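You operate a simulated robot arm through the tools that you are given. There is no shell and no other tool.

The job below is to be done with a simulated robot arm. You get a single attempt, and the scene is never put back.

## Task
Tip the white tub into the sieve and crank the bran through.
Fine: put the tub back, shut the lid before you crank, then slide the tray out. Set down upright: what you pick out.

It is judged by the outcome, as a careful person would: the job done as asked, and still so three seconds after it is handed in. It fails if anything else is knocked over, pushed out of place, dropped, spilled or broken. Lids that push on must go on centred and level and be pressed home; caps that screw on are set level and turned clockwise until they are tight.

## Robot
A 7-joint arm with a two-finger gripper, fixed in place. Base frame: the origin is at the foot of the arm, x ahead of it, y to its left, z up; the work surface is at about z = 880. Readings come in mm, degrees, newtons and seconds.
With the tool pointing down near the work surface it reaches from about 340 to 720 mm from the base axis. Its first joint turns from -66.0 to 66.0 degrees. Payload 2.45 kg.
Tool frame: the origin (TCP) lies between the finger pads and is the grasp point; the fingertips stand 26 mm ahead of it; z points along the fingers, y is the line along which they close. The gripper opens to 96 mm. The gripper's body begins 69 mm behind the TCP.
Orientation is that of the tool frame in the base frame, as [roll, pitch, yaw] about the fixed x, y, z axes, in that order (R = Rz(yaw) Ry(pitch) Rx(roll)). With the fingers straight down and closing along the base's y, the tool's x points along the base's -x, its y along +y and its z along -z.

## Interface
- The arm moves only by the tool play_rows. Its arguments are lists of equal length, an entry for each row: "delta_pos": the shift along the tool's x, y, z in mm, a list of three; "rot": the turn, a rotation vector about the tool's x, y, z in degrees, a list of three. In form: {"delta_pos": [[tx, ty, tz], ...], "rot": [[rx, ry, rz], ...]}. A call has 1 to 20 rows; each row shifts and turns the commanded pose from where the row before left it, along the tool's axes as they then stand. "grip" is the closure, from 0 (fully open) to 1 (shut), set as the call begins (left out, the last holds). Each row takes 0.2 s and may step no farther than 50 mm and 8.6 degrees from the row before; otherwise, or with a gripper value out of range, the whole call is refused. A pose out of reach is approached as far as the arm can. The call stops where the force on the tool passes 40 N (or 10 N more than at its start, if that is more) or the arm is blocked; 0.2 s more then pass. Each finger halts on what it meets, pressing with about 42 N; the grip force reading is that of the motor and also rises with nothing between the fingers. The clock runs only during rows and for 0.2 s after the last one: add rows that do not move to give the fingers time. The reply holds the time, the measured pose of the TCP, the force on the tool along the base axes, the opening and the grip force, in the units named above and with some noise, with the torque about the TCP (base axes, N m) and any sound that the robot's microphone picked up.
- Cameras (640 x 400 px; columns grow to the right, rows downward): "scene" is fixed at [147.4, -378.7, 1430.2]; the picture's right is [0.91, -0.42, 0.00], its down [-0.22, -0.48, -0.85] and it looks along [0.36, 0.77, -0.53] (base axes); focal length 235 px, centre (320, 200). "wrist" rides on the gripper at [82, 3, -98] in the tool frame; the picture's right is [-0.04, 1.00, 0.00], its down [-0.73, -0.03, -0.68] and it looks along [-0.68, -0.03, 0.73] (tool axes); focal length 256 px, centre (320, 200). There is no depth. A picture from a camera that has moved, and an enlarged one, comes with that camera's place and axes in the base frame and with its lens.
- capture(camera): a new picture of that camera. It takes no simulated time.
- inspect(camera, box): a new picture of the part [left, top, right, bottom] of that camera's present view, enlarged. It takes no simulated time.
- close_job(): hands the job in; it is judged then, once.

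Places have to be worked out from the pictures, the camera data and where the tool is seen. Open the gripper and draw the arm clear of the work before you hand the job in, unless the task says otherwise.

The tools are called after "Emit:" as name(argument=value, ...) on one line, values as JSON. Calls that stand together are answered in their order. play_rows: Moves the arm, as the interface text tells. Its arguments: {"type":"object","properties":{"delta_pos":{"type":"array"},"rot":{"type":"array"},"grip":{"type":"number"}},"required":["delta_pos","rot"]} The other tools are called the same way: capture (camera) takes a picture; inspect (camera, box) takes an enlarged picture of a part of a camera's view; close_job () hands the job in.

At the start:

```text
clock: 0.0
position: [425.6, 44.2, 1322.5]
tcp_rot: [180.0, 0.1, 179.9]
contact_force: [-0.3, 0.1, -0.1]
torque: [0.02, 0.02, 0.01]
grip_width: 96.0
gripper_force: 0.2
```

scene: 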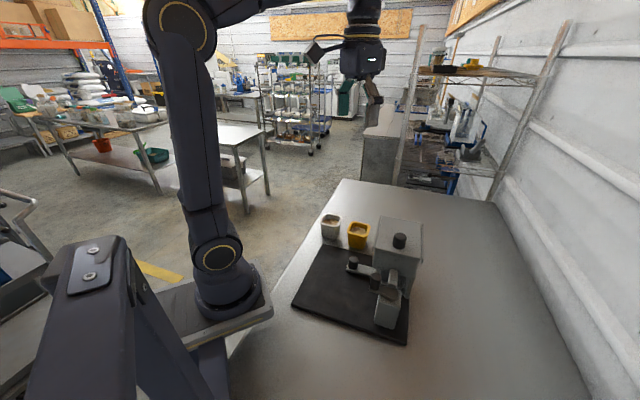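
wrist: 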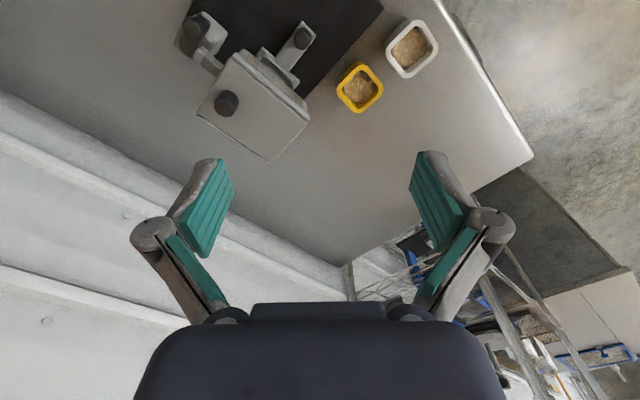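

I see a sieve machine with a white and a yellow tub next to it on a dark mat. I'll enlarge both views to understand the parts before moving.

Emit:
inspect(camera="scene", box=[280, 190, 440, 350])

Emit:
inspect(camera="wrist", box=[160, 0, 460, 180])

```text
2.50 times, centred on (360, 270) of scene
camera zoom: at [147.4, -378.7, 1430.2], right [0.91, -0.42, 0.0], down [-0.22, -0.48, -0.85], along [0.36, 0.77, -0.53], focal length 588 px, centre (220, 25)
```

zoom: 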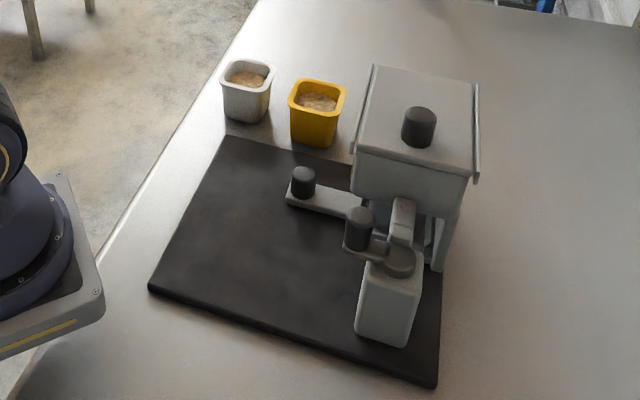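

```text
2.13 times, centred on (310, 90) of wrist
camera zoom: at [344.3, 47.0, 1419.7], right [0.04, 1.0, 0.0], down [0.73, -0.03, 0.68], along [0.68, -0.03, -0.73], focal length 546 px, centre (341, 435)
```

zoom: 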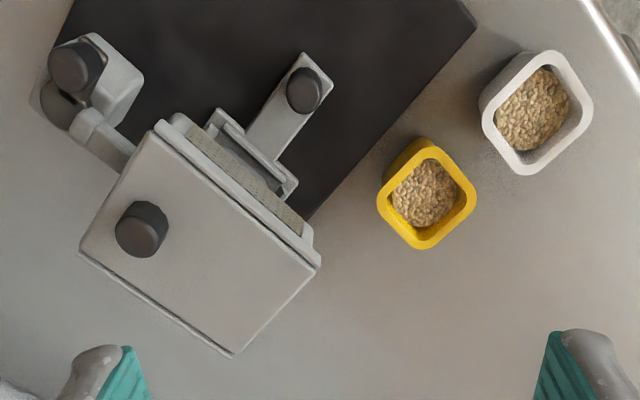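

The lid knob triangulates to about (482, -86, 1084), and the tubs have rims near z 940 (white about (459,197), yellow about (516,112)). I'll lower the wrist camera over the machine for a closer look at the lid, tray and crank.

Emit:
play_rows(delta_pos=[[1.4, -23.5, 30], [1.4, -23.5, 30], [1.4, -23.5, 30], [1.4, -23.5, 30]], rot=[[0, 0, 0], [0, 0, 0], [0, 0, 0], [0, 0, 0]], grip=0)

Emit:
capture(camera="wrist")

Emit:
inspect(camera="wrist", box=[200, 0, 500, 190])

```text
clock: 1.0
position: [419.6, -51.9, 1199.5]
tcp_rot: [-180.0, 0.0, 179.9]
contact_force: [0.3, -0.9, 0.2]
torque: [0.02, 0.0, 0.02]
grip_width: 96.0
gripper_force: 0.0
```

```text
taken
camera wrist: at [338.6, -48.6, 1297.5], right [0.04, 1.0, 0.0], down [0.73, -0.03, 0.68], along [0.68, -0.03, -0.73], focal length 256 px, centre (320, 200)
```

wrist: 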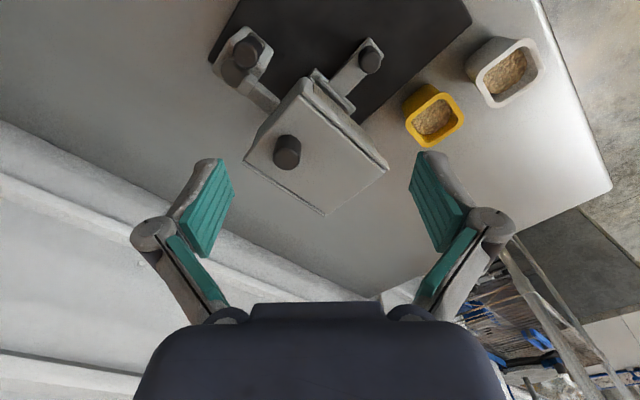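

```text
2.11 times, centred on (350, 95) of wrist
camera zoom: at [338.6, -48.6, 1297.5], right [0.04, 1.0, 0.0], down [0.73, -0.03, 0.68], along [0.68, -0.03, -0.73], focal length 539 px, centre (257, 421)
```

zoom: 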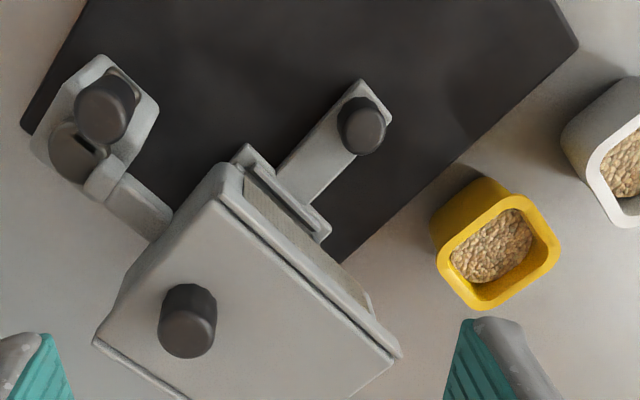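

The view shows a lidded hopper with rails, a tray with a handle bar toward the mat, and a vertical-axis crank beside it. I'll move to the tray side and yaw 45° to look at the front of the machine.

Emit:
play_rows(delta_pos=[[5, 40, 5], [5, 40, 10], [5, 40, 10], [0, 0, 0], [0, 0, 0], [0, 0, 0], [0, 0, 0], [0, 0, 0], [0, 0, 0]], rot=[[0, 0, 0], [0, 0, 0], [0, 0, 0], [0, 0, 7.5], [0, 0, 7.5], [0, 0, 7.5], [0, 0, 7.5], [0, 0, 7.5], [0, 0, 7.5]])

Emit:
capture(camera="wrist")

Emit:
inspect(camera="wrist", box=[170, 0, 470, 190])

```text
clock: 3.0
position: [405.0, 70.8, 1175.7]
tcp_rot: [179.9, -0.1, 134.8]
contact_force: [0.7, 0.6, -0.7]
torque: [0.0, 0.02, -0.01]
grip_width: 96.0
gripper_force: 0.0
```

```text
taken
camera wrist: at [350.3, 130.3, 1274.4], right [0.74, 0.68, 0.0], down [0.5, -0.54, 0.68], along [0.46, -0.5, -0.73], focal length 256 px, centre (320, 200)
```

wrist: 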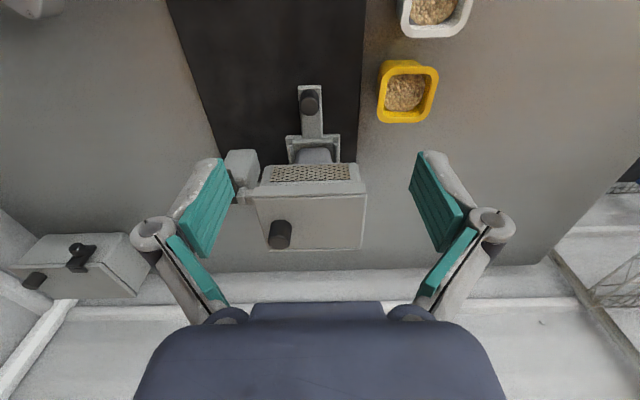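

```text
2.11 times, centred on (320, 95) of wrist
camera zoom: at [350.3, 130.3, 1274.4], right [0.74, 0.68, 0.0], down [0.5, -0.54, 0.68], along [0.46, -0.5, -0.73], focal length 539 px, centre (320, 421)
```

zoom: 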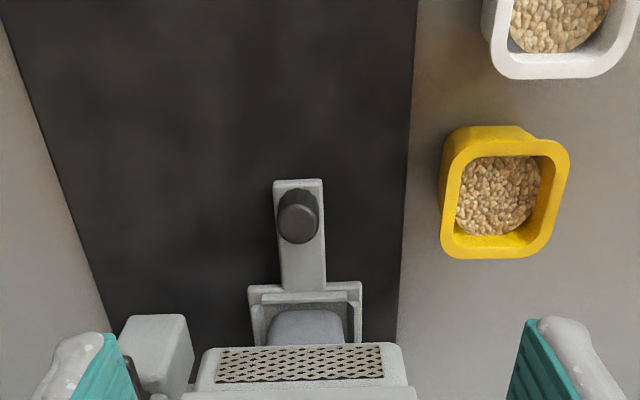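

The front has a perforated strip and the tray slot with a knobbed pull bar. I'll back off, lower and tilt the wrist camera to see the machine's face more horizontally.

Emit:
play_rows(delta_pos=[[21.4, -4, 28.7], [21.4, -4, 28.7], [21.4, -4, 28.7], [0, 0, 0], [0, 0, 0], [0, 0, 0], [0, 0, 0]], rot=[[0, 0, 0], [0, 0, 0], [0, 0, 0], [0, -6, 0], [0, -6, 0], [0, -6, 0], [0, -6, 0]])

Emit:
capture(camera="wrist")

Emit:
inspect(camera="wrist", box=[200, 80, 440, 230])

```text
clock: 4.6
position: [350.2, 107.4, 1091.3]
tcp_rot: [179.9, 24.1, 134.9]
contact_force: [0.5, 0.7, 0.6]
torque: [0.0, 0.0, -0.01]
grip_width: 96.1
gripper_force: 0.0
```

```text
taken
camera wrist: at [272.7, 189.7, 1147.5], right [0.73, 0.68, 0.02], down [0.26, -0.3, 0.92], along [0.63, -0.67, -0.39], focal length 256 px, centre (320, 200)
```

wrist: 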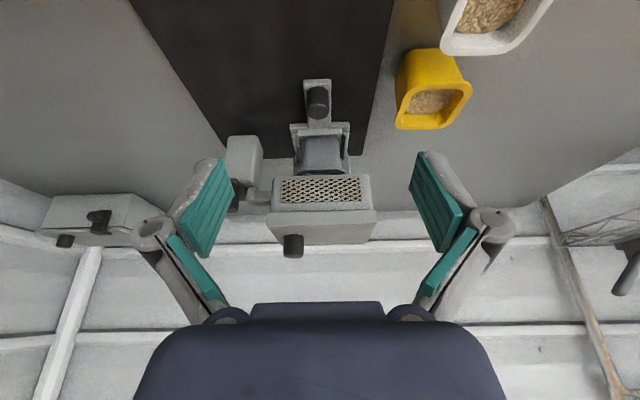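

```text
2.67 times, centred on (320, 155) of wrist
camera zoom: at [272.7, 189.7, 1147.5], right [0.73, 0.68, 0.02], down [0.26, -0.3, 0.92], along [0.63, -0.67, -0.39], focal length 683 px, centre (320, 320)
```

zoom: 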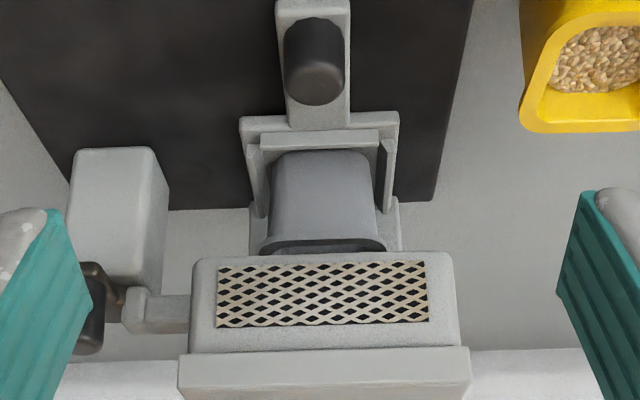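

The picture is upside-down (its lower edge is up): mesh in the hopper's front face, chute below, and the tray with its knobbed bar at about (434,15,939). Now I need to know how the lid is attached, so I'll zoom in on it with the scene camera.

Emit:
inspect(camera="scene", box=[360, 205, 440, 285])

Emit:
inspect(camera="scene", box=[340, 250, 430, 340])

Emit:
inspect(camera="scene", box=[310, 205, 380, 260])

```text
5.00 times, centred on (400, 245) of scene
camera zoom: at [147.4, -378.7, 1430.2], right [0.91, -0.42, 0.0], down [-0.22, -0.48, -0.85], along [0.36, 0.77, -0.53], focal length 1175 px, centre (-80, -25)
```

zoom: 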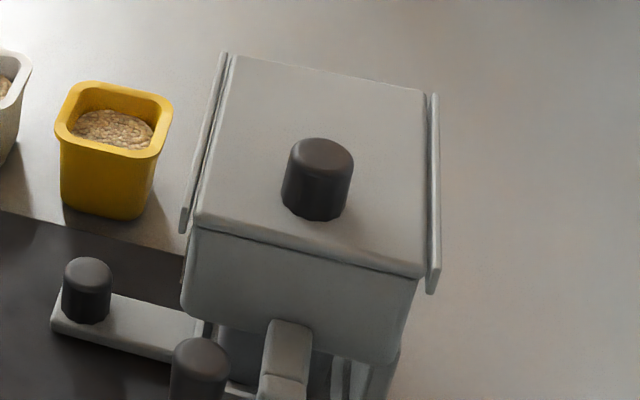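

```text
4.44 times, centred on (385, 295) of scene
camera zoom: at [147.4, -378.7, 1430.2], right [0.91, -0.42, 0.0], down [-0.22, -0.48, -0.85], along [0.36, 0.77, -0.53], focal length 1044 px, centre (31, -222)
```

zoom: 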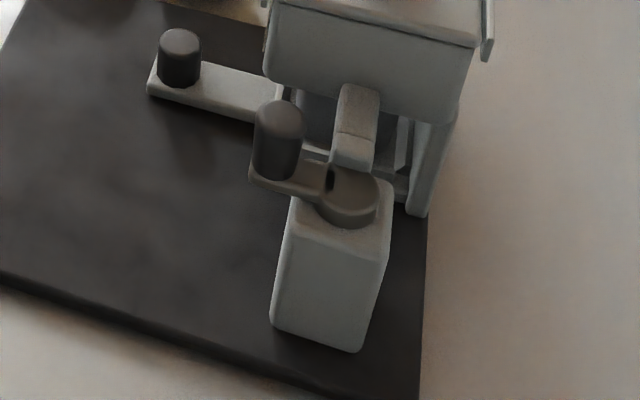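

```text
7.27 times, centred on (345, 232) of scene
camera zoom: at [147.4, -378.7, 1430.2], right [0.91, -0.42, 0.0], down [-0.22, -0.48, -0.85], along [0.36, 0.77, -0.53], focal length 1709 px, centre (138, -36)
```

zoom: 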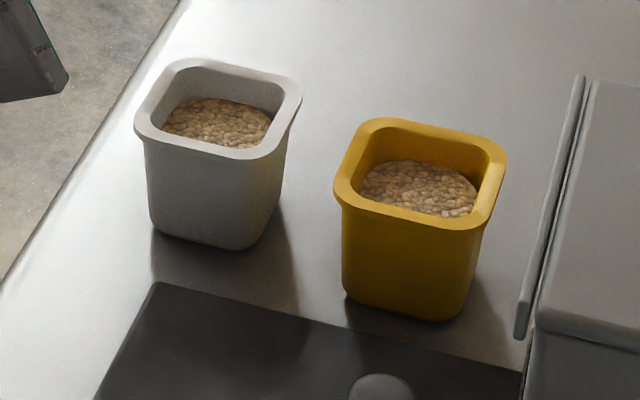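

Side rails along both long edges suggest the lid slides along the (0.73, 0.68) direction. I'll raise the arm and go look from the far (+x,+y) side to confirm before touching it.

Emit:
play_rows(delta_pos=[[0, 0, 0], [0, 0, 0], [0, 0, 0], [0, 0, 0], [0, 0, -37], [0, 0, -37], [0, 0, -37], [-38, 11, 0], [-38, 11, 0], [-38, 11, 0], [-38, 11, 0], [-38, 11, 0], [-38, 11, 0]], rot=[[0, 6, 0], [0, 6, 0], [0, 6, 0], [0, 6, 0], [0, 0, 0], [0, 0, 0], [0, 0, 0], [0, 0, 0], [0, 0, 0], [0, 0, 0], [0, 0, 0], [0, 0, 0], [0, 0, 0]])

Emit:
play_rows(delta_pos=[[0, 0, 0], [0, 0, 0], [0, 0, 0], [0, 0, 0], [0, 0, 0], [0, 0, 0], [0, 0, 0], [0, 0, 0], [0, 0, 0], [0, 0, 0], [0, 0, 0], [0, 0, 0]], rot=[[0, 0, 7.5], [0, 0, 7.5], [0, 0, 7.5], [0, 0, 7.5], [0, 0, 7.5], [0, 0, 7.5], [0, 0, 7.5], [0, 0, 7.5], [0, 0, 7.5], [0, 0, 7.5], [0, 0, 7.5], [0, 0, 7.5]])

Emit:
capture(camera="wrist")

Emit:
inspect(camera="wrist", box=[200, 40, 440, 230])

```text
clock: 7.4
position: [559.7, -8.8, 1202.0]
tcp_rot: [-179.9, 0.0, 134.9]
contact_force: [-0.1, -0.3, -0.2]
torque: [-0.01, 0.0, -0.01]
grip_width: 96.1
gripper_force: 0.0
```

```text
clock: 10.0
position: [558.1, -7.5, 1200.1]
tcp_rot: [179.9, 0.0, 44.7]
contact_force: [-0.3, -0.1, -0.1]
torque: [-0.01, 0.0, -0.01]
grip_width: 95.8
gripper_force: 0.1
```

```text
taken
camera wrist: at [619.3, 46.8, 1299.2], right [0.68, -0.74, 0.0], down [-0.54, -0.5, 0.68], along [-0.5, -0.46, -0.73], focal length 256 px, centre (320, 200)
```

wrist: 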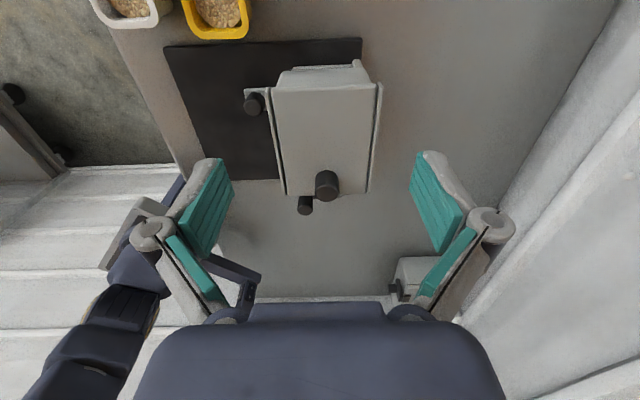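

```text
2.11 times, centred on (320, 135) of wrist
camera zoom: at [619.3, 46.8, 1299.2], right [0.68, -0.74, 0.0], down [-0.54, -0.5, 0.68], along [-0.5, -0.46, -0.73], focal length 539 px, centre (320, 337)
```

zoom: 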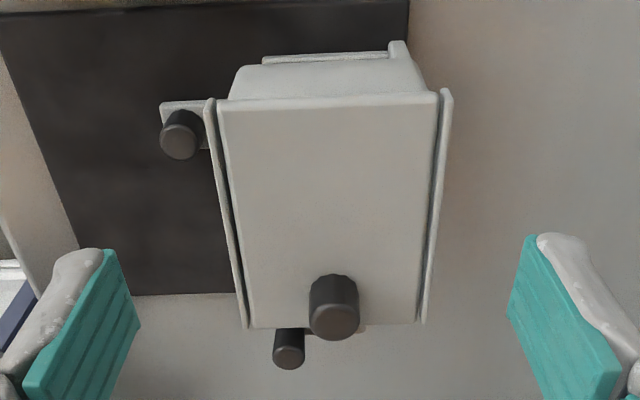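

The lid lies between two rails with no hinge visible; its corners put the slide axis at about 45° and the knob at about (485,-86), top z≈1084. I'll return to yaw 135 (fingers closing along the slide axis) and come above the knob.

Emit:
play_rows(delta_pos=[[0, 0, 0], [0, 0, 0], [0, 0, 0], [0, 0, 0], [0, 0, 0], [0, 0, 0], [0, 0, 0], [0, 0, 0], [0, 0, 0], [0, 0, 0], [0, 0, 0], [0, 0, 0], [-1, -36, 0], [-1, -36, 0], [-1, -36, 0], [0, 0, 30], [0, 0, 30]], rot=[[0, 0, -7.5], [0, 0, -7.5], [0, 0, -7.5], [0, 0, -7.5], [0, 0, -7.5], [0, 0, -7.5], [0, 0, -7.5], [0, 0, -7.5], [0, 0, -7.5], [0, 0, -7.5], [0, 0, -7.5], [0, 0, -7.5], [0, 0, 0], [0, 0, 0], [0, 0, 0], [0, 0, 0], [0, 0, 0]])

Emit:
capture(camera="wrist")

Emit:
capture(camera="scene")

```text
clock: 13.6
position: [482.3, -85.1, 1137.7]
tcp_rot: [179.9, 0.0, 134.9]
contact_force: [0.2, -0.3, -0.1]
torque: [0.01, -0.01, -0.03]
grip_width: 96.1
gripper_force: 0.0
```

```text
taken
camera wrist: at [427.9, -26.1, 1236.7], right [0.74, 0.68, 0.0], down [0.5, -0.54, 0.68], along [0.46, -0.5, -0.73], focal length 256 px, centre (320, 200)
```

wrist: 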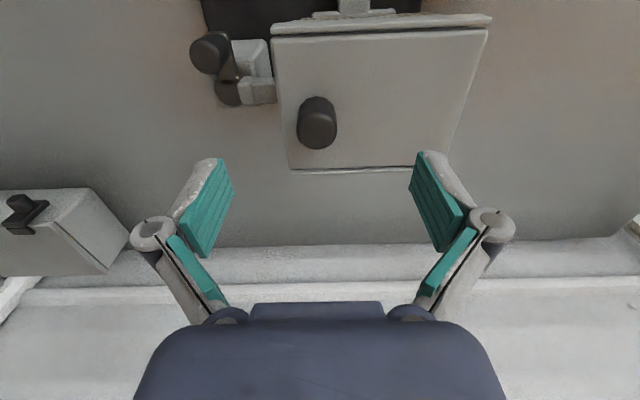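

```text
taken
```

scene: 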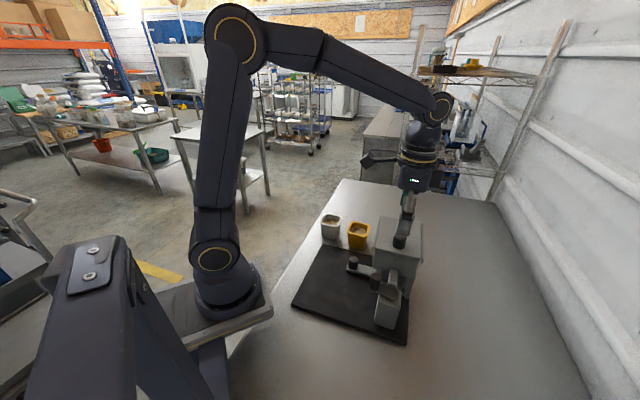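

The knob's top sits right under the TCP (about (482,-87)) and the lid surface computes to z≈1053. I'll descend so the fingertips stop about 6 mm above the lid and close on the knob.

Emit:
play_rows(delta_pos=[[0, 0, 26], [0, 0, 25.5], [0, 0, 0]], rot=[[0, 0, 0], [0, 0, 0], [0, 0, 0]])

Emit:
play_rows(delta_pos=[[0, 0, 0], [0, 0, 0], [0, 0, 0], [0, 0, 0], [0, 0, 0], [0, 0, 0]], rot=[[0, 0, 0], [0, 0, 0], [0, 0, 0], [0, 0, 0], [0, 0, 0], [0, 0, 0]], grip=1)

Emit:
capture(camera="wrist")

Emit:
inspect(camera="scene", box=[350, 170, 450, 280])

```text
clock: 14.4
position: [484.5, -85.8, 1089.9]
tcp_rot: [180.0, 0.0, 134.9]
contact_force: [0.2, 0.3, 0.7]
torque: [-0.01, 0.01, -0.02]
grip_width: 96.0
gripper_force: 0.0
```

```text
clock: 15.8
position: [484.7, -86.0, 1090.1]
tcp_rot: [-179.9, -0.1, 134.9]
contact_force: [-0.4, -2.1, 2.1]
torque: [0.07, 0.18, -0.07]
grip_width: 27.3
gripper_force: 42.5
```

```text
taken
camera wrist: at [429.8, -26.5, 1188.3], right [0.74, 0.68, 0.0], down [0.5, -0.54, 0.68], along [0.46, -0.5, -0.73], focal length 256 px, centre (320, 200)
```

wrist: 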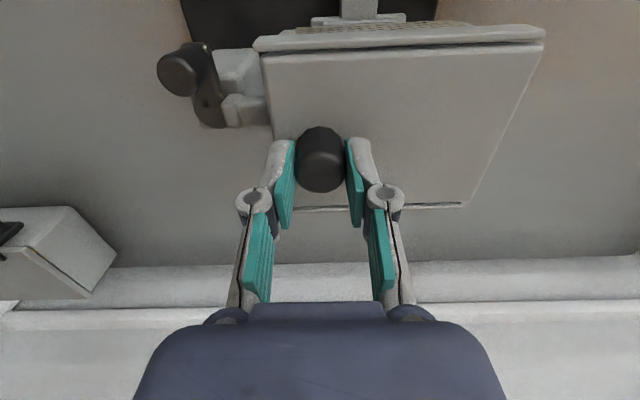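

```text
3.64 times, centred on (400, 225) of scene
camera zoom: at [147.3, -378.7, 1430.2], right [0.91, -0.42, 0.0], down [-0.22, -0.48, -0.85], along [0.36, 0.77, -0.53], focal length 855 px, centre (29, 109)
```

zoom: 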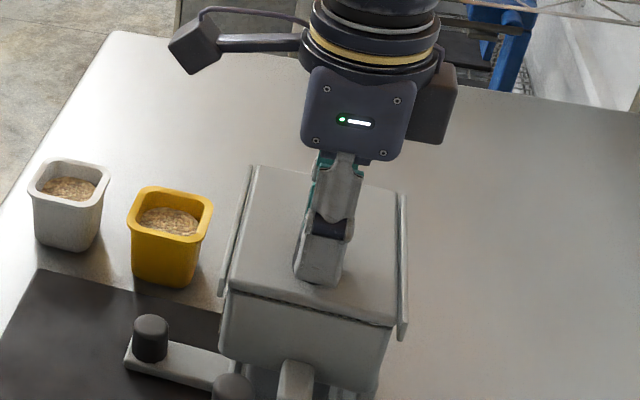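

The knob is gripped (27.3 mm). I'll test by sliding gently 8 mm toward +x+y (tool +y) and watch the force.

Emit:
play_rows(delta_pos=[[0, 3, 0], [0, 3, 0], [0, 2, 0], [0, 0, 0]], rot=[[0, 0, 0], [0, 0, 0], [0, 0, 0], [0, 0, 0]])

Emit:
inspect(camera="scene", box=[350, 170, 450, 280])

```text
clock: 16.8
position: [490.2, -80.5, 1089.4]
tcp_rot: [179.9, 0.0, 134.9]
contact_force: [-0.9, 0.2, 8.1]
torque: [0.05, 0.12, -0.02]
grip_width: 27.2
gripper_force: 41.9
```

```text
3.64 times, centred on (400, 225) of scene
camera zoom: at [147.2, -378.6, 1430.2], right [0.91, -0.42, 0.0], down [-0.22, -0.48, -0.85], along [0.36, 0.77, -0.53], focal length 855 px, centre (29, 109)
```

zoom: 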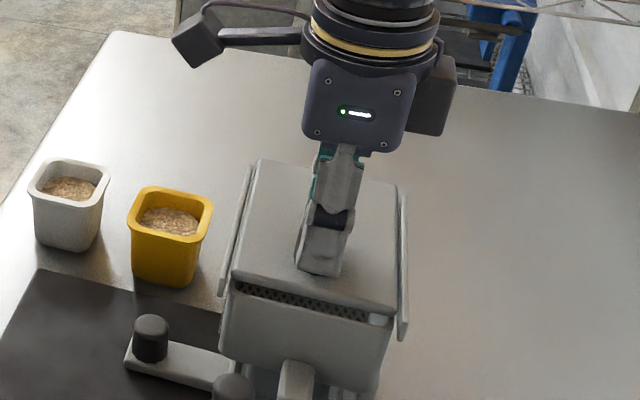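

The lid slides that way and exposes the mesh under it. I'll continue sliding it open in 10 mm steps, relaxing the downward pressure slightly.

Emit:
play_rows(delta_pos=[[0, 8, -1], [0, 10, 0], [0, 10, 0], [0, 10, 0], [0, 10, 0], [0, 0, 0]], rot=[[0, 0, 0], [0, 0, 0], [0, 0, 0], [0, 0, 0], [0, 0, 0], [0, 0, 0]])

Emit:
inspect(camera="scene", box=[350, 170, 450, 280])

```text
clock: 18.2
position: [522.9, -43.5, 1090.1]
tcp_rot: [-179.9, -0.2, 134.9]
contact_force: [-1.9, 0.1, 0.4]
torque: [0.71, 0.68, -0.21]
grip_width: 27.5
gripper_force: 42.6
```

```text
3.64 times, centred on (400, 225) of scene
camera zoom: at [147.7, -378.7, 1430.1], right [0.91, -0.42, 0.0], down [-0.22, -0.48, -0.85], along [0.36, 0.77, -0.53], focal length 855 px, centre (29, 109)
```

zoom: 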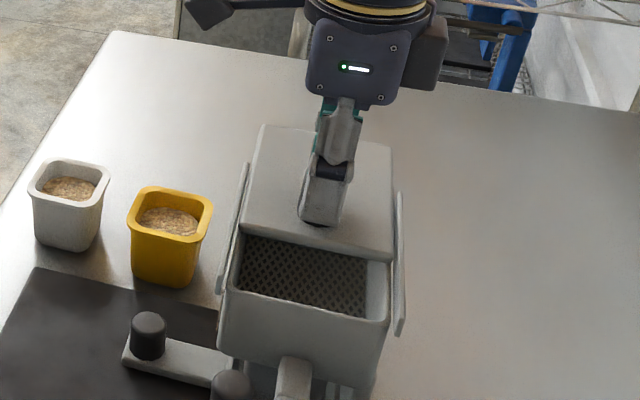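

The lid has moved ~57 mm and the sieve mesh is showing inside the hopper. I'll continue opening in small steps and watch for the end stop.

Emit:
play_rows(delta_pos=[[0, 8, 0], [0, 8, 0], [0, 8, 0], [0, 0, 0]], rot=[[0, 0, 0], [0, 0, 0], [0, 0, 0], [0, 0, 0]])

Emit:
inspect(camera="scene", box=[350, 170, 450, 280])

```text
clock: 19.2
position: [540.2, -27.8, 1090.4]
tcp_rot: [180.0, 0.0, 134.9]
contact_force: [-1.5, 0.3, 0.1]
torque: [0.39, 0.42, -0.03]
grip_width: 27.3
gripper_force: 42.5
```

```text
3.64 times, centred on (400, 225) of scene
camera zoom: at [147.6, -378.7, 1430.1], right [0.91, -0.42, 0.0], down [-0.22, -0.48, -0.85], along [0.36, 0.77, -0.53], focal length 855 px, centre (29, 109)
```

zoom: 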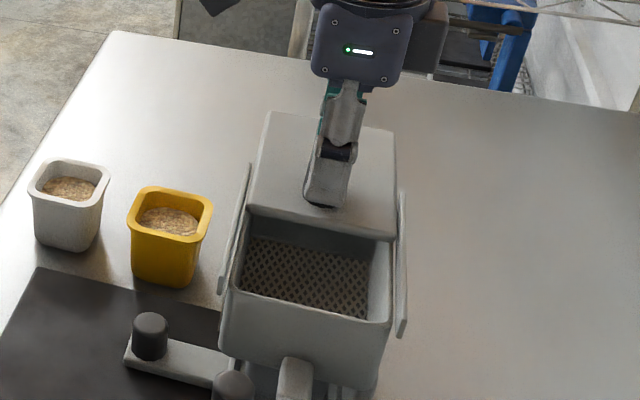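

Now about 80 mm open with light forces. I'll go a bit further.

Emit:
play_rows(delta_pos=[[0, 7, 0], [0, 7, 0], [0, 7, 0], [0, 0, 0]], rot=[[0, 0, 0], [0, 0, 0], [0, 0, 0], [0, 0, 0]])

Emit:
inspect(camera="scene", box=[350, 170, 450, 280])

Emit:
capture(camera="wrist")

```text
clock: 20.2
position: [557.9, -14.2, 1091.5]
tcp_rot: [-179.9, 0.1, 135.0]
contact_force: [-1.2, 2.0, -0.6]
torque: [0.18, 0.13, -0.08]
grip_width: 27.4
gripper_force: 41.7
```

```text
3.64 times, centred on (400, 225) of scene
camera zoom: at [147.6, -378.6, 1430.2], right [0.91, -0.42, 0.0], down [-0.22, -0.48, -0.85], along [0.36, 0.77, -0.53], focal length 855 px, centre (29, 109)
```

zoom: 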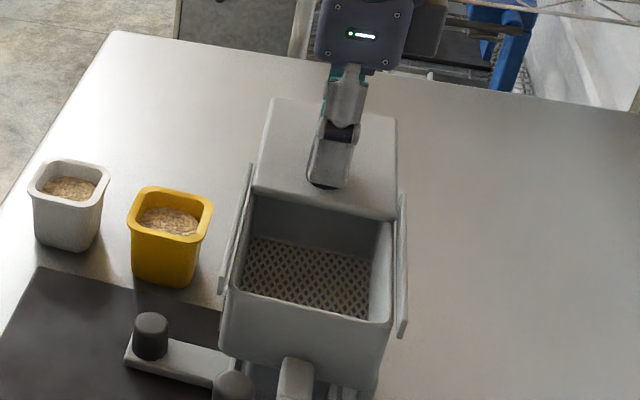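

```text
taken
camera wrist: at [502.4, 46.4, 1189.4], right [0.74, 0.68, 0.0], down [0.5, -0.54, 0.68], along [0.46, -0.5, -0.73], focal length 256 px, centre (320, 200)
```

wrist: 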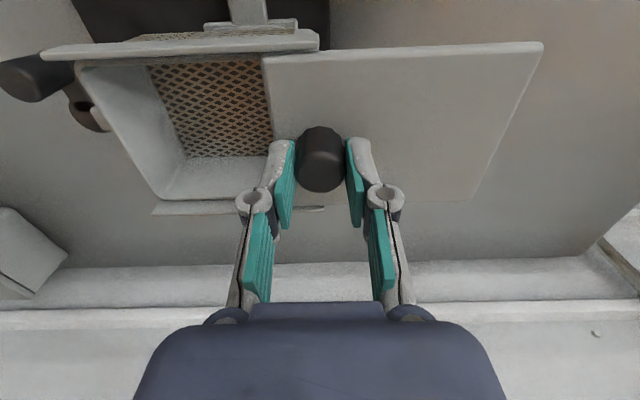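

The lid is now ~103 mm open and the mesh basin is well exposed. I'll loosen the fingers only slightly around the knob to see whether the lid stays level by itself.

Emit:
play_rows(delta_pos=[[0, 0, 0], [0, 0, 0], [0, 0, 0]], rot=[[0, 0, 0], [0, 0, 0], [0, 0, 0]], grip=0.66)

Emit:
inspect(camera="scene", box=[350, 170, 450, 280])

Emit:
capture(camera="wrist")

```text
clock: 21.0
position: [557.1, -13.2, 1091.7]
tcp_rot: [-180.0, 0.0, 134.8]
contact_force: [-0.7, -0.1, 0.2]
torque: [0.03, -0.04, -0.03]
grip_width: 32.7
gripper_force: 0.1
```

```text
3.64 times, centred on (400, 225) of scene
camera zoom: at [147.4, -378.7, 1430.2], right [0.91, -0.42, 0.0], down [-0.22, -0.48, -0.85], along [0.36, 0.77, -0.53], focal length 855 px, centre (29, 109)
```

zoom: 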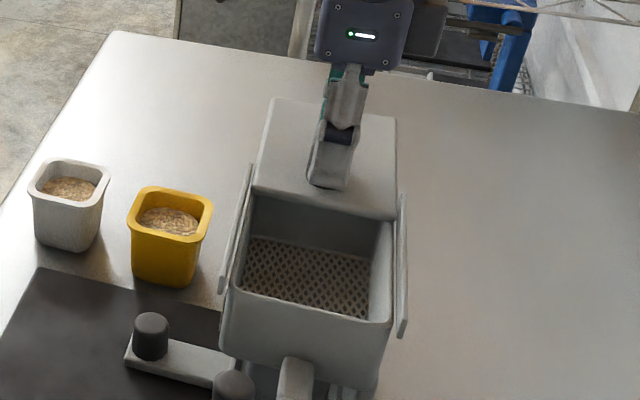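

```text
taken
camera wrist: at [502.1, 46.1, 1189.5], right [0.74, 0.68, 0.0], down [0.5, -0.54, 0.68], along [0.46, -0.5, -0.73], focal length 256 px, centre (320, 200)
```

wrist: 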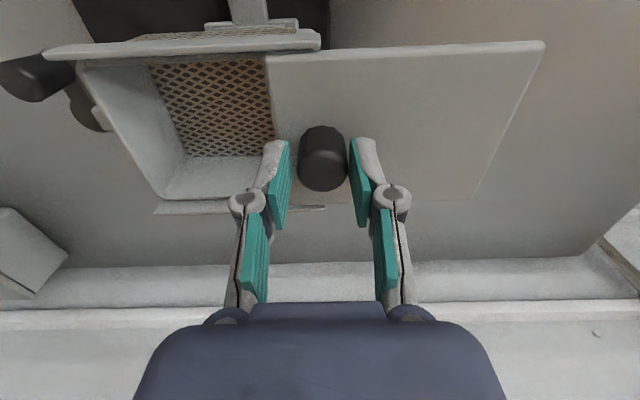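

The lid stays put on its own. I'll open the fingers, rise clear of the knob, and move over toward the white tub for a close look.

Emit:
play_rows(delta_pos=[[0, 0, -20], [0, 0, -40], [0, 0, -40], [0, 0, 0]], rot=[[0, 0, 0], [0, 0, 0], [0, 0, 0], [0, 0, 0]], grip=0.4)

Emit:
inspect(camera="scene", box=[350, 190, 440, 280])

Emit:
capture(camera="wrist")

```text
clock: 22.0
position: [554.1, -14.2, 1191.6]
tcp_rot: [180.0, 0.1, 134.9]
contact_force: [0.2, 0.3, 0.0]
torque: [0.03, -0.01, 0.0]
grip_width: 57.7
gripper_force: 0.2
```

```text
4.44 times, centred on (395, 235) of scene
camera zoom: at [147.4, -378.7, 1430.2], right [0.91, -0.42, 0.0], down [-0.22, -0.48, -0.85], along [0.36, 0.77, -0.53], focal length 1044 px, centre (-13, 44)
```

zoom: 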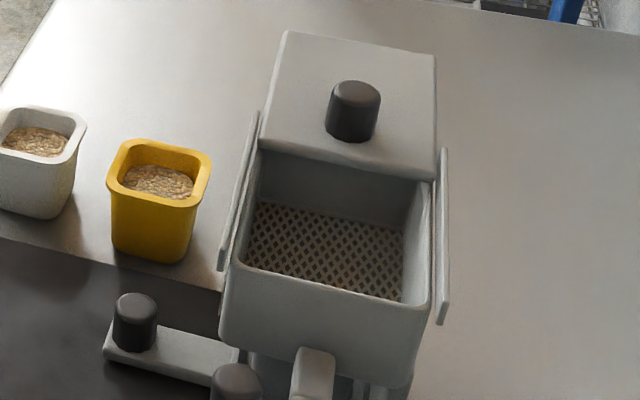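

```text
taken
camera wrist: at [499.8, 45.8, 1289.8], right [0.74, 0.68, 0.0], down [0.5, -0.54, 0.68], along [0.46, -0.5, -0.73], focal length 256 px, centre (320, 200)
```

wrist: 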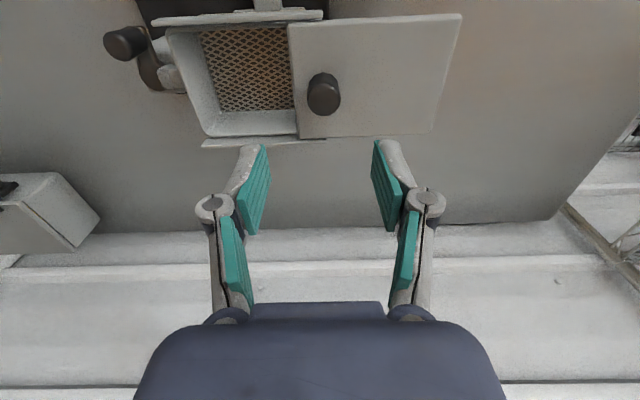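

The lid is open and level, opening centre about (502,-70). To pour I want to hold the white tub from the side (tool tilted toward horizontal, camera up), so I'll move to open space near the tub and turn the wrist to yaw -52 as a dry run of reach.

Emit:
play_rows(delta_pos=[[42, 4, -4], [42, 4, 0], [42, 4, 0], [42, 4, 0], [42, 4, 0], [0, 0, 0], [0, 0, 0], [0, 0, 0], [0, 0, 0], [0, 0, 0], [0, 0, 0], [0, 0, 0], [0, 0, 0], [0, 0, 0], [0, 0, 0], [0, 0, 0], [0, 0, 0], [0, 0, 0], [0, 0, 0], [0, 0, 0]], rot=[[0, 0, 0], [0, 0, 0], [0, 0, 0], [0, 0, 0], [0, 0, 0], [0, 0, -8.5], [0, 0, -8.5], [0, 0, -8.5], [0, 0, -8.5], [0, 0, -8.5], [0, 0, -8.5], [0, 0, -8.5], [0, 0, -8.5], [0, 0, -8.5], [0, 0, -8.5], [0, 0, -8.5], [0, 0, -8.5], [0, 0, -8.5], [0, 0, -8.5], [0, 0, -8.5]])

Emit:
capture(camera="wrist")

```text
clock: 26.2
position: [421.7, 149.0, 1194.5]
tcp_rot: [-179.9, 0.0, -97.3]
contact_force: [0.8, -0.3, -0.5]
torque: [0.02, 0.01, 0.0]
grip_width: 57.5
gripper_force: 0.0
```

```text
taken
camera wrist: at [408.4, 67.5, 1293.1], right [-0.99, 0.17, 0.0], down [0.12, 0.72, 0.68], along [0.11, 0.67, -0.73], focal length 256 px, centre (320, 200)
```

wrist: 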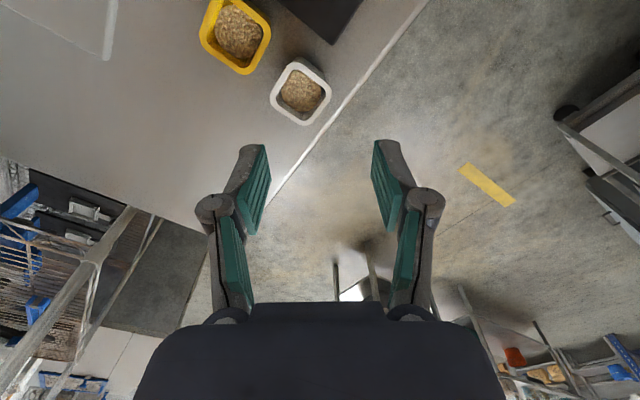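

The white tub sits near the table's left edge. I'll finish the yaw to -52 and tilt the tool 60° toward horizontal (camera on top), still high and clear.

Emit:
play_rows(delta_pos=[[0, 0, 0], [0, 0, 0], [0, 0, 0], [0, 0, 0], [0, 0, 0], [0, 0, 0], [0, 0, 0], [0, 0, 0], [0, 0, 0], [0, 0, 0], [0, 0, 0], [0, 0, 0], [0, 0, 0], [0, 0, 0]], rot=[[0, 0, -7.5], [0, 0, -7.5], [0, 0, -7.5], [0, 0, -7.5], [0, 0, -7.5], [0, 0, -7.5], [0, 7.5, 0], [0, 7.5, 0], [0, 7.5, 0], [0, 7.5, 0], [0, 7.5, 0], [0, 7.5, 0], [0, 7.5, 0], [0, 7.5, 0]])

Emit:
capture(camera="wrist")

Emit:
capture(camera="scene")

```text
clock: 29.2
position: [422.8, 149.2, 1193.9]
tcp_rot: [-179.9, -60.1, -52.7]
contact_force: [0.0, 0.5, -0.2]
torque: [-0.01, 0.0, -0.03]
grip_width: 57.4
gripper_force: 0.0
```

```text
taken
camera wrist: at [393.3, 181.5, 1314.2], right [-0.81, -0.59, -0.04], down [-0.56, 0.78, -0.3], along [0.2, -0.22, -0.95], focal length 256 px, centre (320, 200)
```

wrist: 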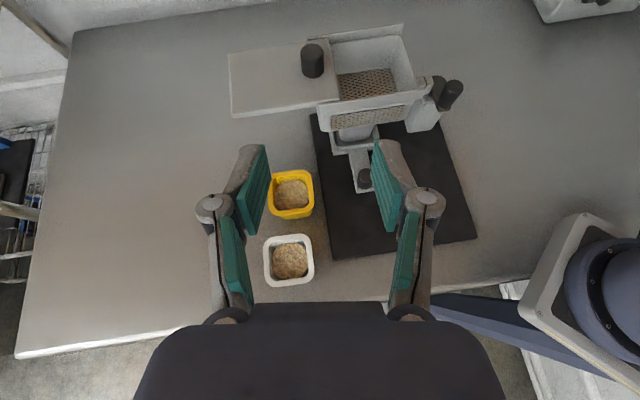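

```text
taken
```

scene: 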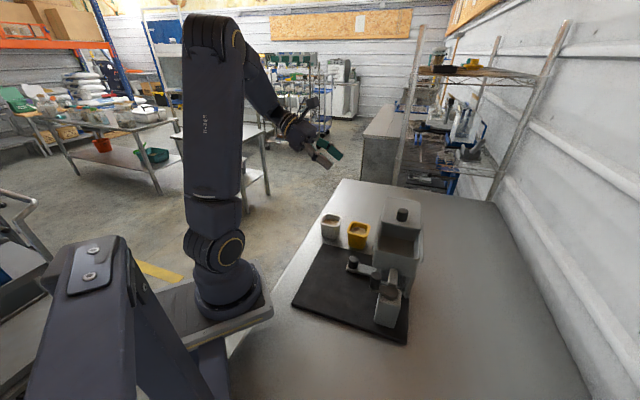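

The tilted pose is reachable and gives a nice top view. I'll zoom on the tubs to measure the white tub's centre, size and orientation.

Emit:
inspect(camera="wrist", box=[240, 155, 340, 295])

Emit:
inspect(camera="scene", box=[310, 205, 350, 245])

```text
2.86 times, centred on (290, 225) of wrist
camera zoom: at [393.3, 181.5, 1314.2], right [-0.81, -0.59, -0.04], down [-0.56, 0.78, -0.3], along [0.2, -0.22, -0.95], focal length 731 px, centre (406, 129)
```

zoom: 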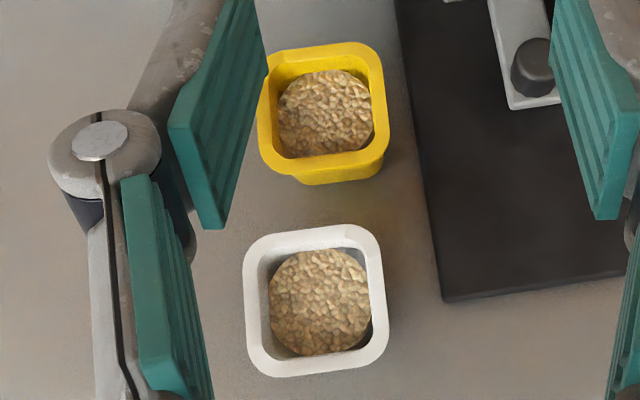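

```text
10.00 times, centred on (330, 225) of scene
camera zoom: at [147.4, -378.7, 1430.2], right [0.91, -0.42, 0.0], down [-0.22, -0.48, -0.85], along [0.36, 0.77, -0.53], focal length 2350 px, centre (220, -50)
```

zoom: 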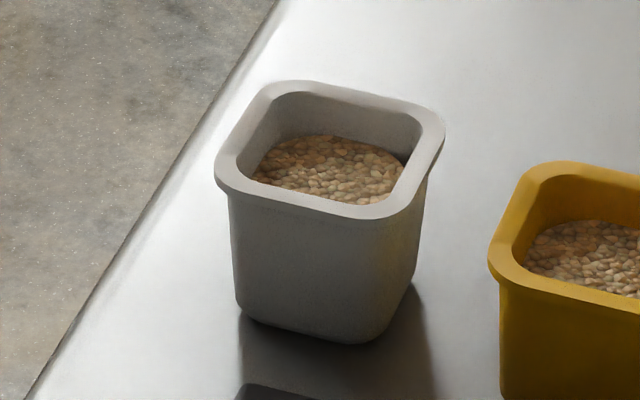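

Measurements: white tub rim ~70 mm square, centre (454.4,194.2), yaw ≈44°, rim z≈946; yellow tub centre ≈(513,115). I'll set the tool to 15° below horizontal pointing along azimuth -46°, open to ~91 mm, and move to a pre-approach beside the table's left edge.

Emit:
play_rows(delta_pos=[[0, 0, 0], [0, 0, 0], [0, 0, 0], [-32.1, -10.8, -16.3], [-32.1, -10.8, -16.3], [-32.1, -10.8, -16.3], [-32.1, -10.8, -16.3], [-32.1, -10.8, -16.3], [0, 0, 0]], rot=[[0, 7.5, 0], [0, 7.5, 0], [6.5, 0, -1.7], [0, 0, 0], [0, 0, 0], [0, 0, 0], [0, 0, 0], [0, 0, 0], [0, 0, 0]], grip=0.05)

Emit:
capture(camera="wrist")

Emit:
capture(camera="scene")

```text
clock: 31.2
position: [377.0, 271.0, 1062.8]
tcp_rot: [-179.8, -74.9, -46.3]
contact_force: [0.1, -0.4, 0.4]
torque: [-0.04, 0.05, 0.0]
grip_width: 91.2
gripper_force: 0.2
```

```text
taken
camera wrist: at [323.3, 321.8, 1166.4], right [-0.72, -0.69, -0.04], down [-0.57, 0.63, -0.53], along [0.39, -0.36, -0.85], focal length 256 px, centre (320, 200)
```

wrist: 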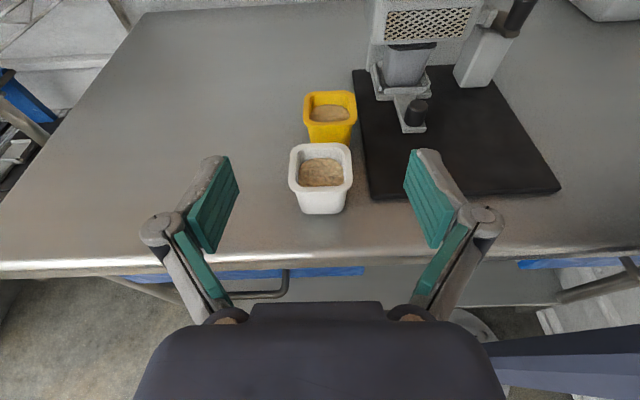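

```text
taken
```

scene: 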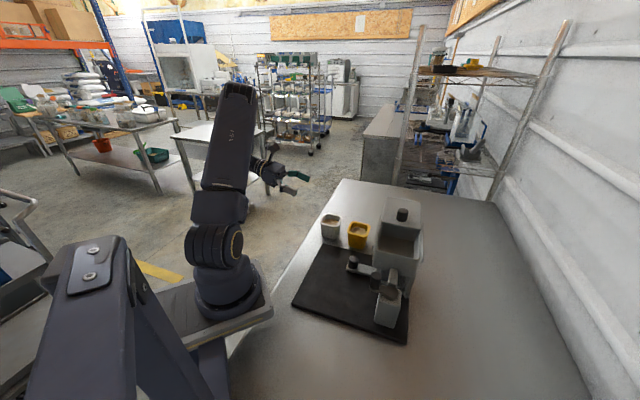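

Reachable, and the tub is aligned with the fingers. I'll zoom to refine the tub's location from this new angle.

Emit:
inspect(camera="wrist", box=[270, 80, 380, 230])

```text
2.67 times, centred on (325, 155) of wrist
camera zoom: at [323.3, 321.8, 1166.4], right [-0.72, -0.69, -0.04], down [-0.57, 0.63, -0.53], along [0.39, -0.36, -0.85], focal length 683 px, centre (307, 320)
```

zoom: 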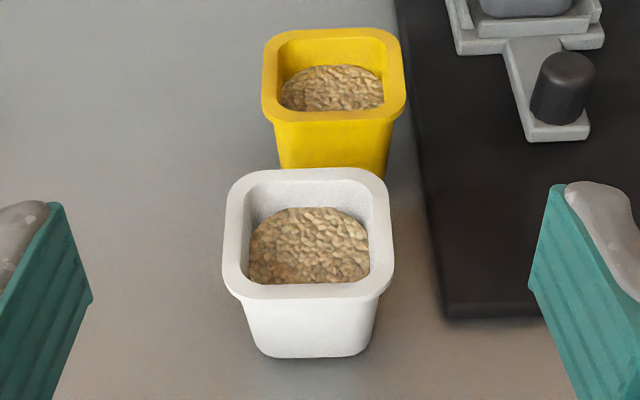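

Tub centre refines to about (455,195) with a lateral offset of ~3.7 mm from the tool line. I'll lower to the pre-approach height (z≈939) with that correction and verify.

Emit:
play_rows(delta_pos=[[-29.9, -0.9, 8.0], [-29.9, -0.9, 8.0], [-29.9, -0.9, 8.0], [-29.9, -0.9, 8.0], [0, 0, 0]], rot=[[0, 0, 0], [0, 0, 0], [0, 0, 0], [0, 0, 0], [0, 0, 0]])

Emit:
capture(camera="wrist")

Emit:
capture(camera="scene")

```text
clock: 32.4
position: [379.5, 275.6, 934.0]
tcp_rot: [-179.5, -75.0, -46.2]
contact_force: [-0.1, 0.5, 0.3]
torque: [0.01, 0.03, 0.03]
grip_width: 90.8
gripper_force: 0.0
```

```text
taken
camera wrist: at [326.6, 325.6, 1039.3], right [-0.72, -0.69, -0.04], down [-0.57, 0.63, -0.53], along [0.39, -0.36, -0.85], focal length 256 px, centre (320, 200)
```

wrist: 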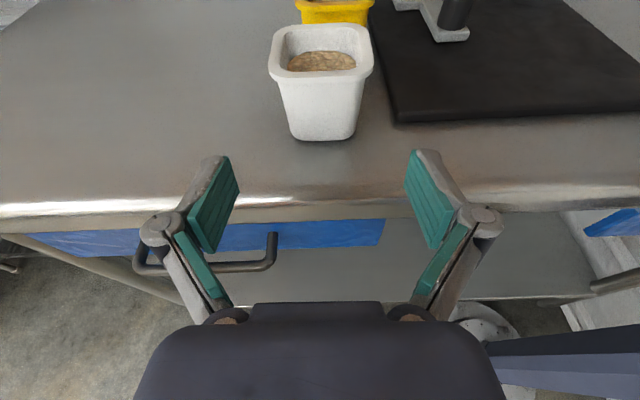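

```text
taken
```

scene: 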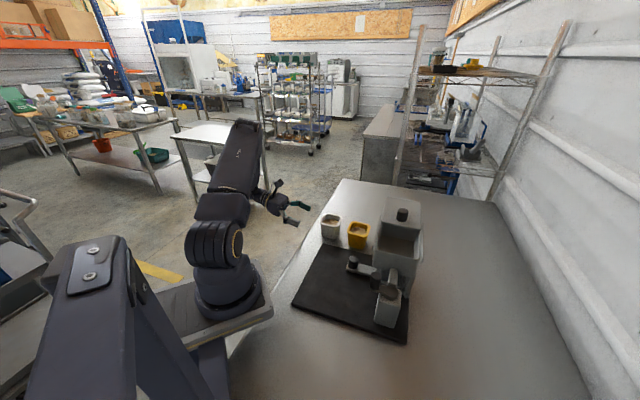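

The tub column implies ~1.5 mm lateral correction. I'll advance most of the way along the tool axis and check the straddle before closing.

Emit:
play_rows(delta_pos=[[1.2, 0.4, 20], [1.2, 0.4, 20], [1.2, 0.4, 20], [1.2, 0.3, 15], [0, 0, 0]], rot=[[0, 0, 0], [0, 0, 0], [0, 0, 0], [0, 0, 0], [0, 0, 0]])

Emit:
capture(camera="wrist")

Emit:
inspect(camera="scene", box=[280, 180, 380, 260])

```text
clock: 33.6
position: [429.5, 219.8, 922.6]
tcp_rot: [-179.8, -75.0, -46.2]
contact_force: [-0.4, -1.4, -0.2]
torque: [-0.01, 0.01, 0.0]
grip_width: 91.0
gripper_force: 0.0
```

```text
taken
camera wrist: at [376.3, 270.8, 1026.6], right [-0.72, -0.69, -0.04], down [-0.57, 0.63, -0.53], along [0.39, -0.36, -0.85], focal length 256 px, centre (320, 200)
```

wrist: 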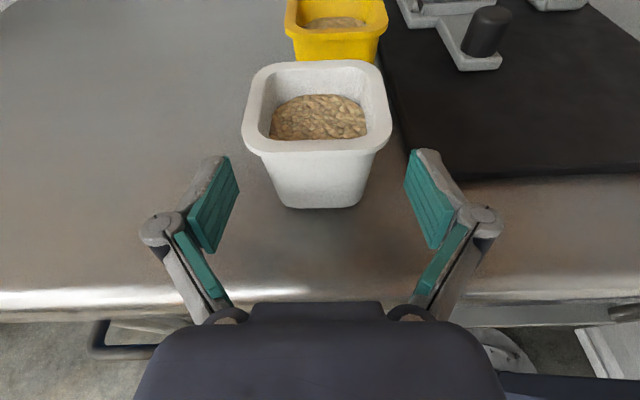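

```text
5.00 times, centred on (330, 220) of scene
camera zoom: at [147.4, -378.7, 1430.2], right [0.91, -0.42, 0.0], down [-0.22, -0.48, -0.85], along [0.36, 0.77, -0.53], focal length 1175 px, centre (270, 100)
```

zoom: 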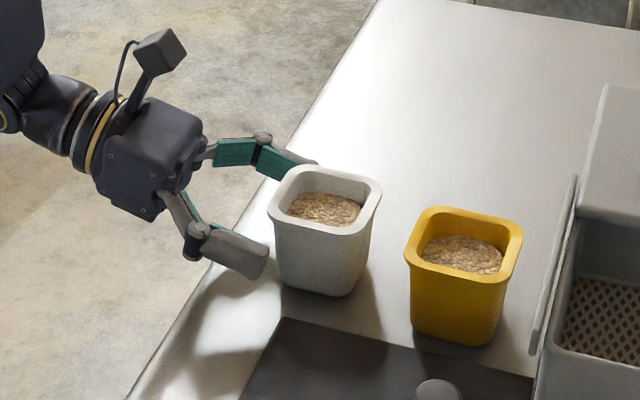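

The tub is centred between the fingers. I'll advance the last ~34 mm so the pads straddle the tub body below the flange.

Emit:
play_rows(delta_pos=[[-1.5, -0.4, 12], [-1.5, -0.3, 12], [0, 0, 10], [0, 0, 0], [0, 0, 0]], rot=[[0, 0, 0], [0, 0, 0], [0, 0, 0], [0, 0, 0], [0, 0, 0]])

Emit:
capture(camera="wrist")

Emit:
inspect(camera="scene", box=[280, 180, 380, 260])

```text
clock: 34.8
position: [452.8, 198.3, 912.1]
tcp_rot: [-179.8, -75.0, -46.0]
contact_force: [0.1, -0.1, 0.6]
torque: [0.02, -0.02, -0.02]
grip_width: 91.2
gripper_force: 0.0
```

```text
taken
camera wrist: at [399.3, 248.7, 1015.1], right [-0.72, -0.69, -0.04], down [-0.57, 0.63, -0.53], along [0.39, -0.36, -0.85], focal length 256 px, centre (320, 200)
```

wrist: 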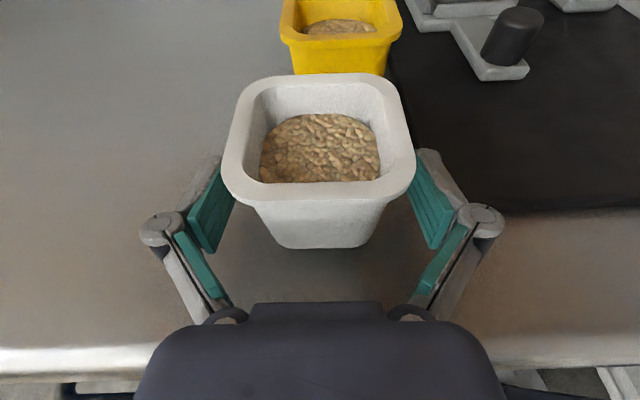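

```text
5.00 times, centred on (330, 220) of scene
camera zoom: at [147.4, -378.7, 1430.2], right [0.91, -0.42, 0.0], down [-0.22, -0.48, -0.85], along [0.36, 0.77, -0.53], focal length 1175 px, centre (270, 100)
```

zoom: 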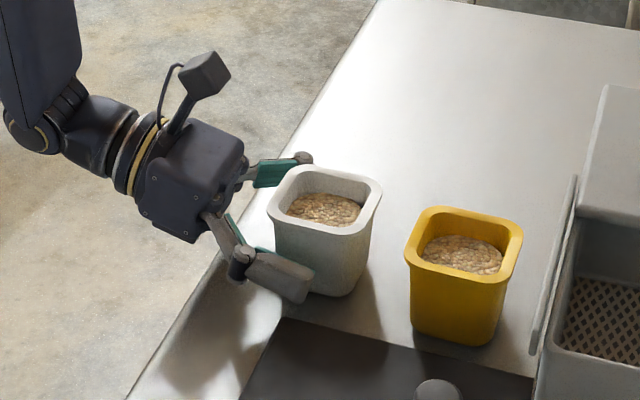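

The fingers straddle the tub evenly below the flange. I'll close the gripper.

Emit:
play_rows(delta_pos=[[0, 0, 0], [0, 0, 0], [0, 0, 0], [0, 0, 0], [0, 0, 0]], rot=[[0, 0, 0], [0, 0, 0], [0, 0, 0], [0, 0, 0], [0, 0, 0]], grip=1)

Emit:
capture(camera="wrist")

Emit:
inspect(camera="scene", box=[280, 180, 380, 260])

```text
clock: 36.0
position: [453.2, 199.5, 911.3]
tcp_rot: [-179.8, -75.0, -46.2]
contact_force: [-1.2, 0.2, 2.1]
torque: [-0.03, -0.06, -0.02]
grip_width: 58.3
gripper_force: 42.1
```

```text
taken
camera wrist: at [399.2, 248.8, 1015.3], right [-0.72, -0.69, -0.04], down [-0.57, 0.63, -0.53], along [0.39, -0.36, -0.85], focal length 256 px, centre (320, 200)
```

wrist: 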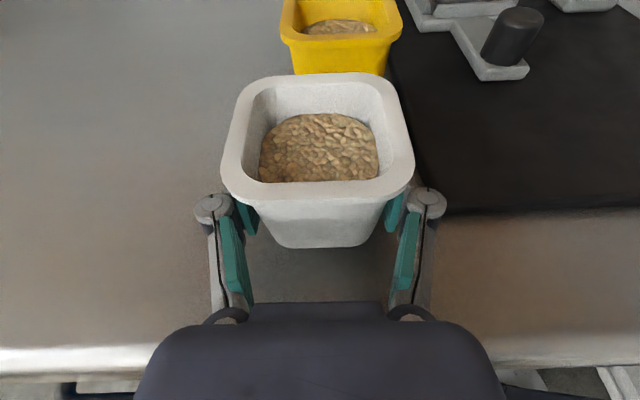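

```text
5.00 times, centred on (330, 220) of scene
camera zoom: at [147.4, -378.7, 1430.2], right [0.91, -0.42, 0.0], down [-0.22, -0.48, -0.85], along [0.36, 0.77, -0.53], focal length 1175 px, centre (270, 100)
```

zoom: 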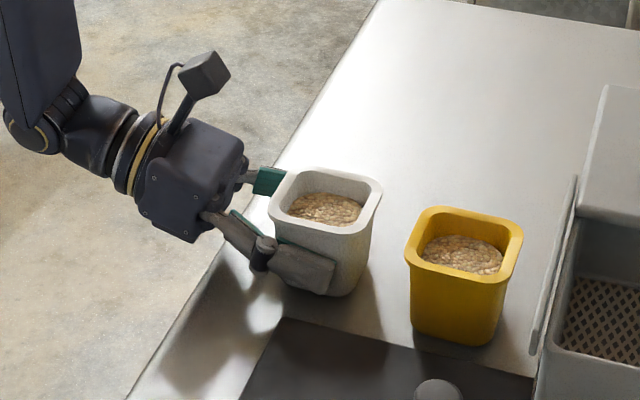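

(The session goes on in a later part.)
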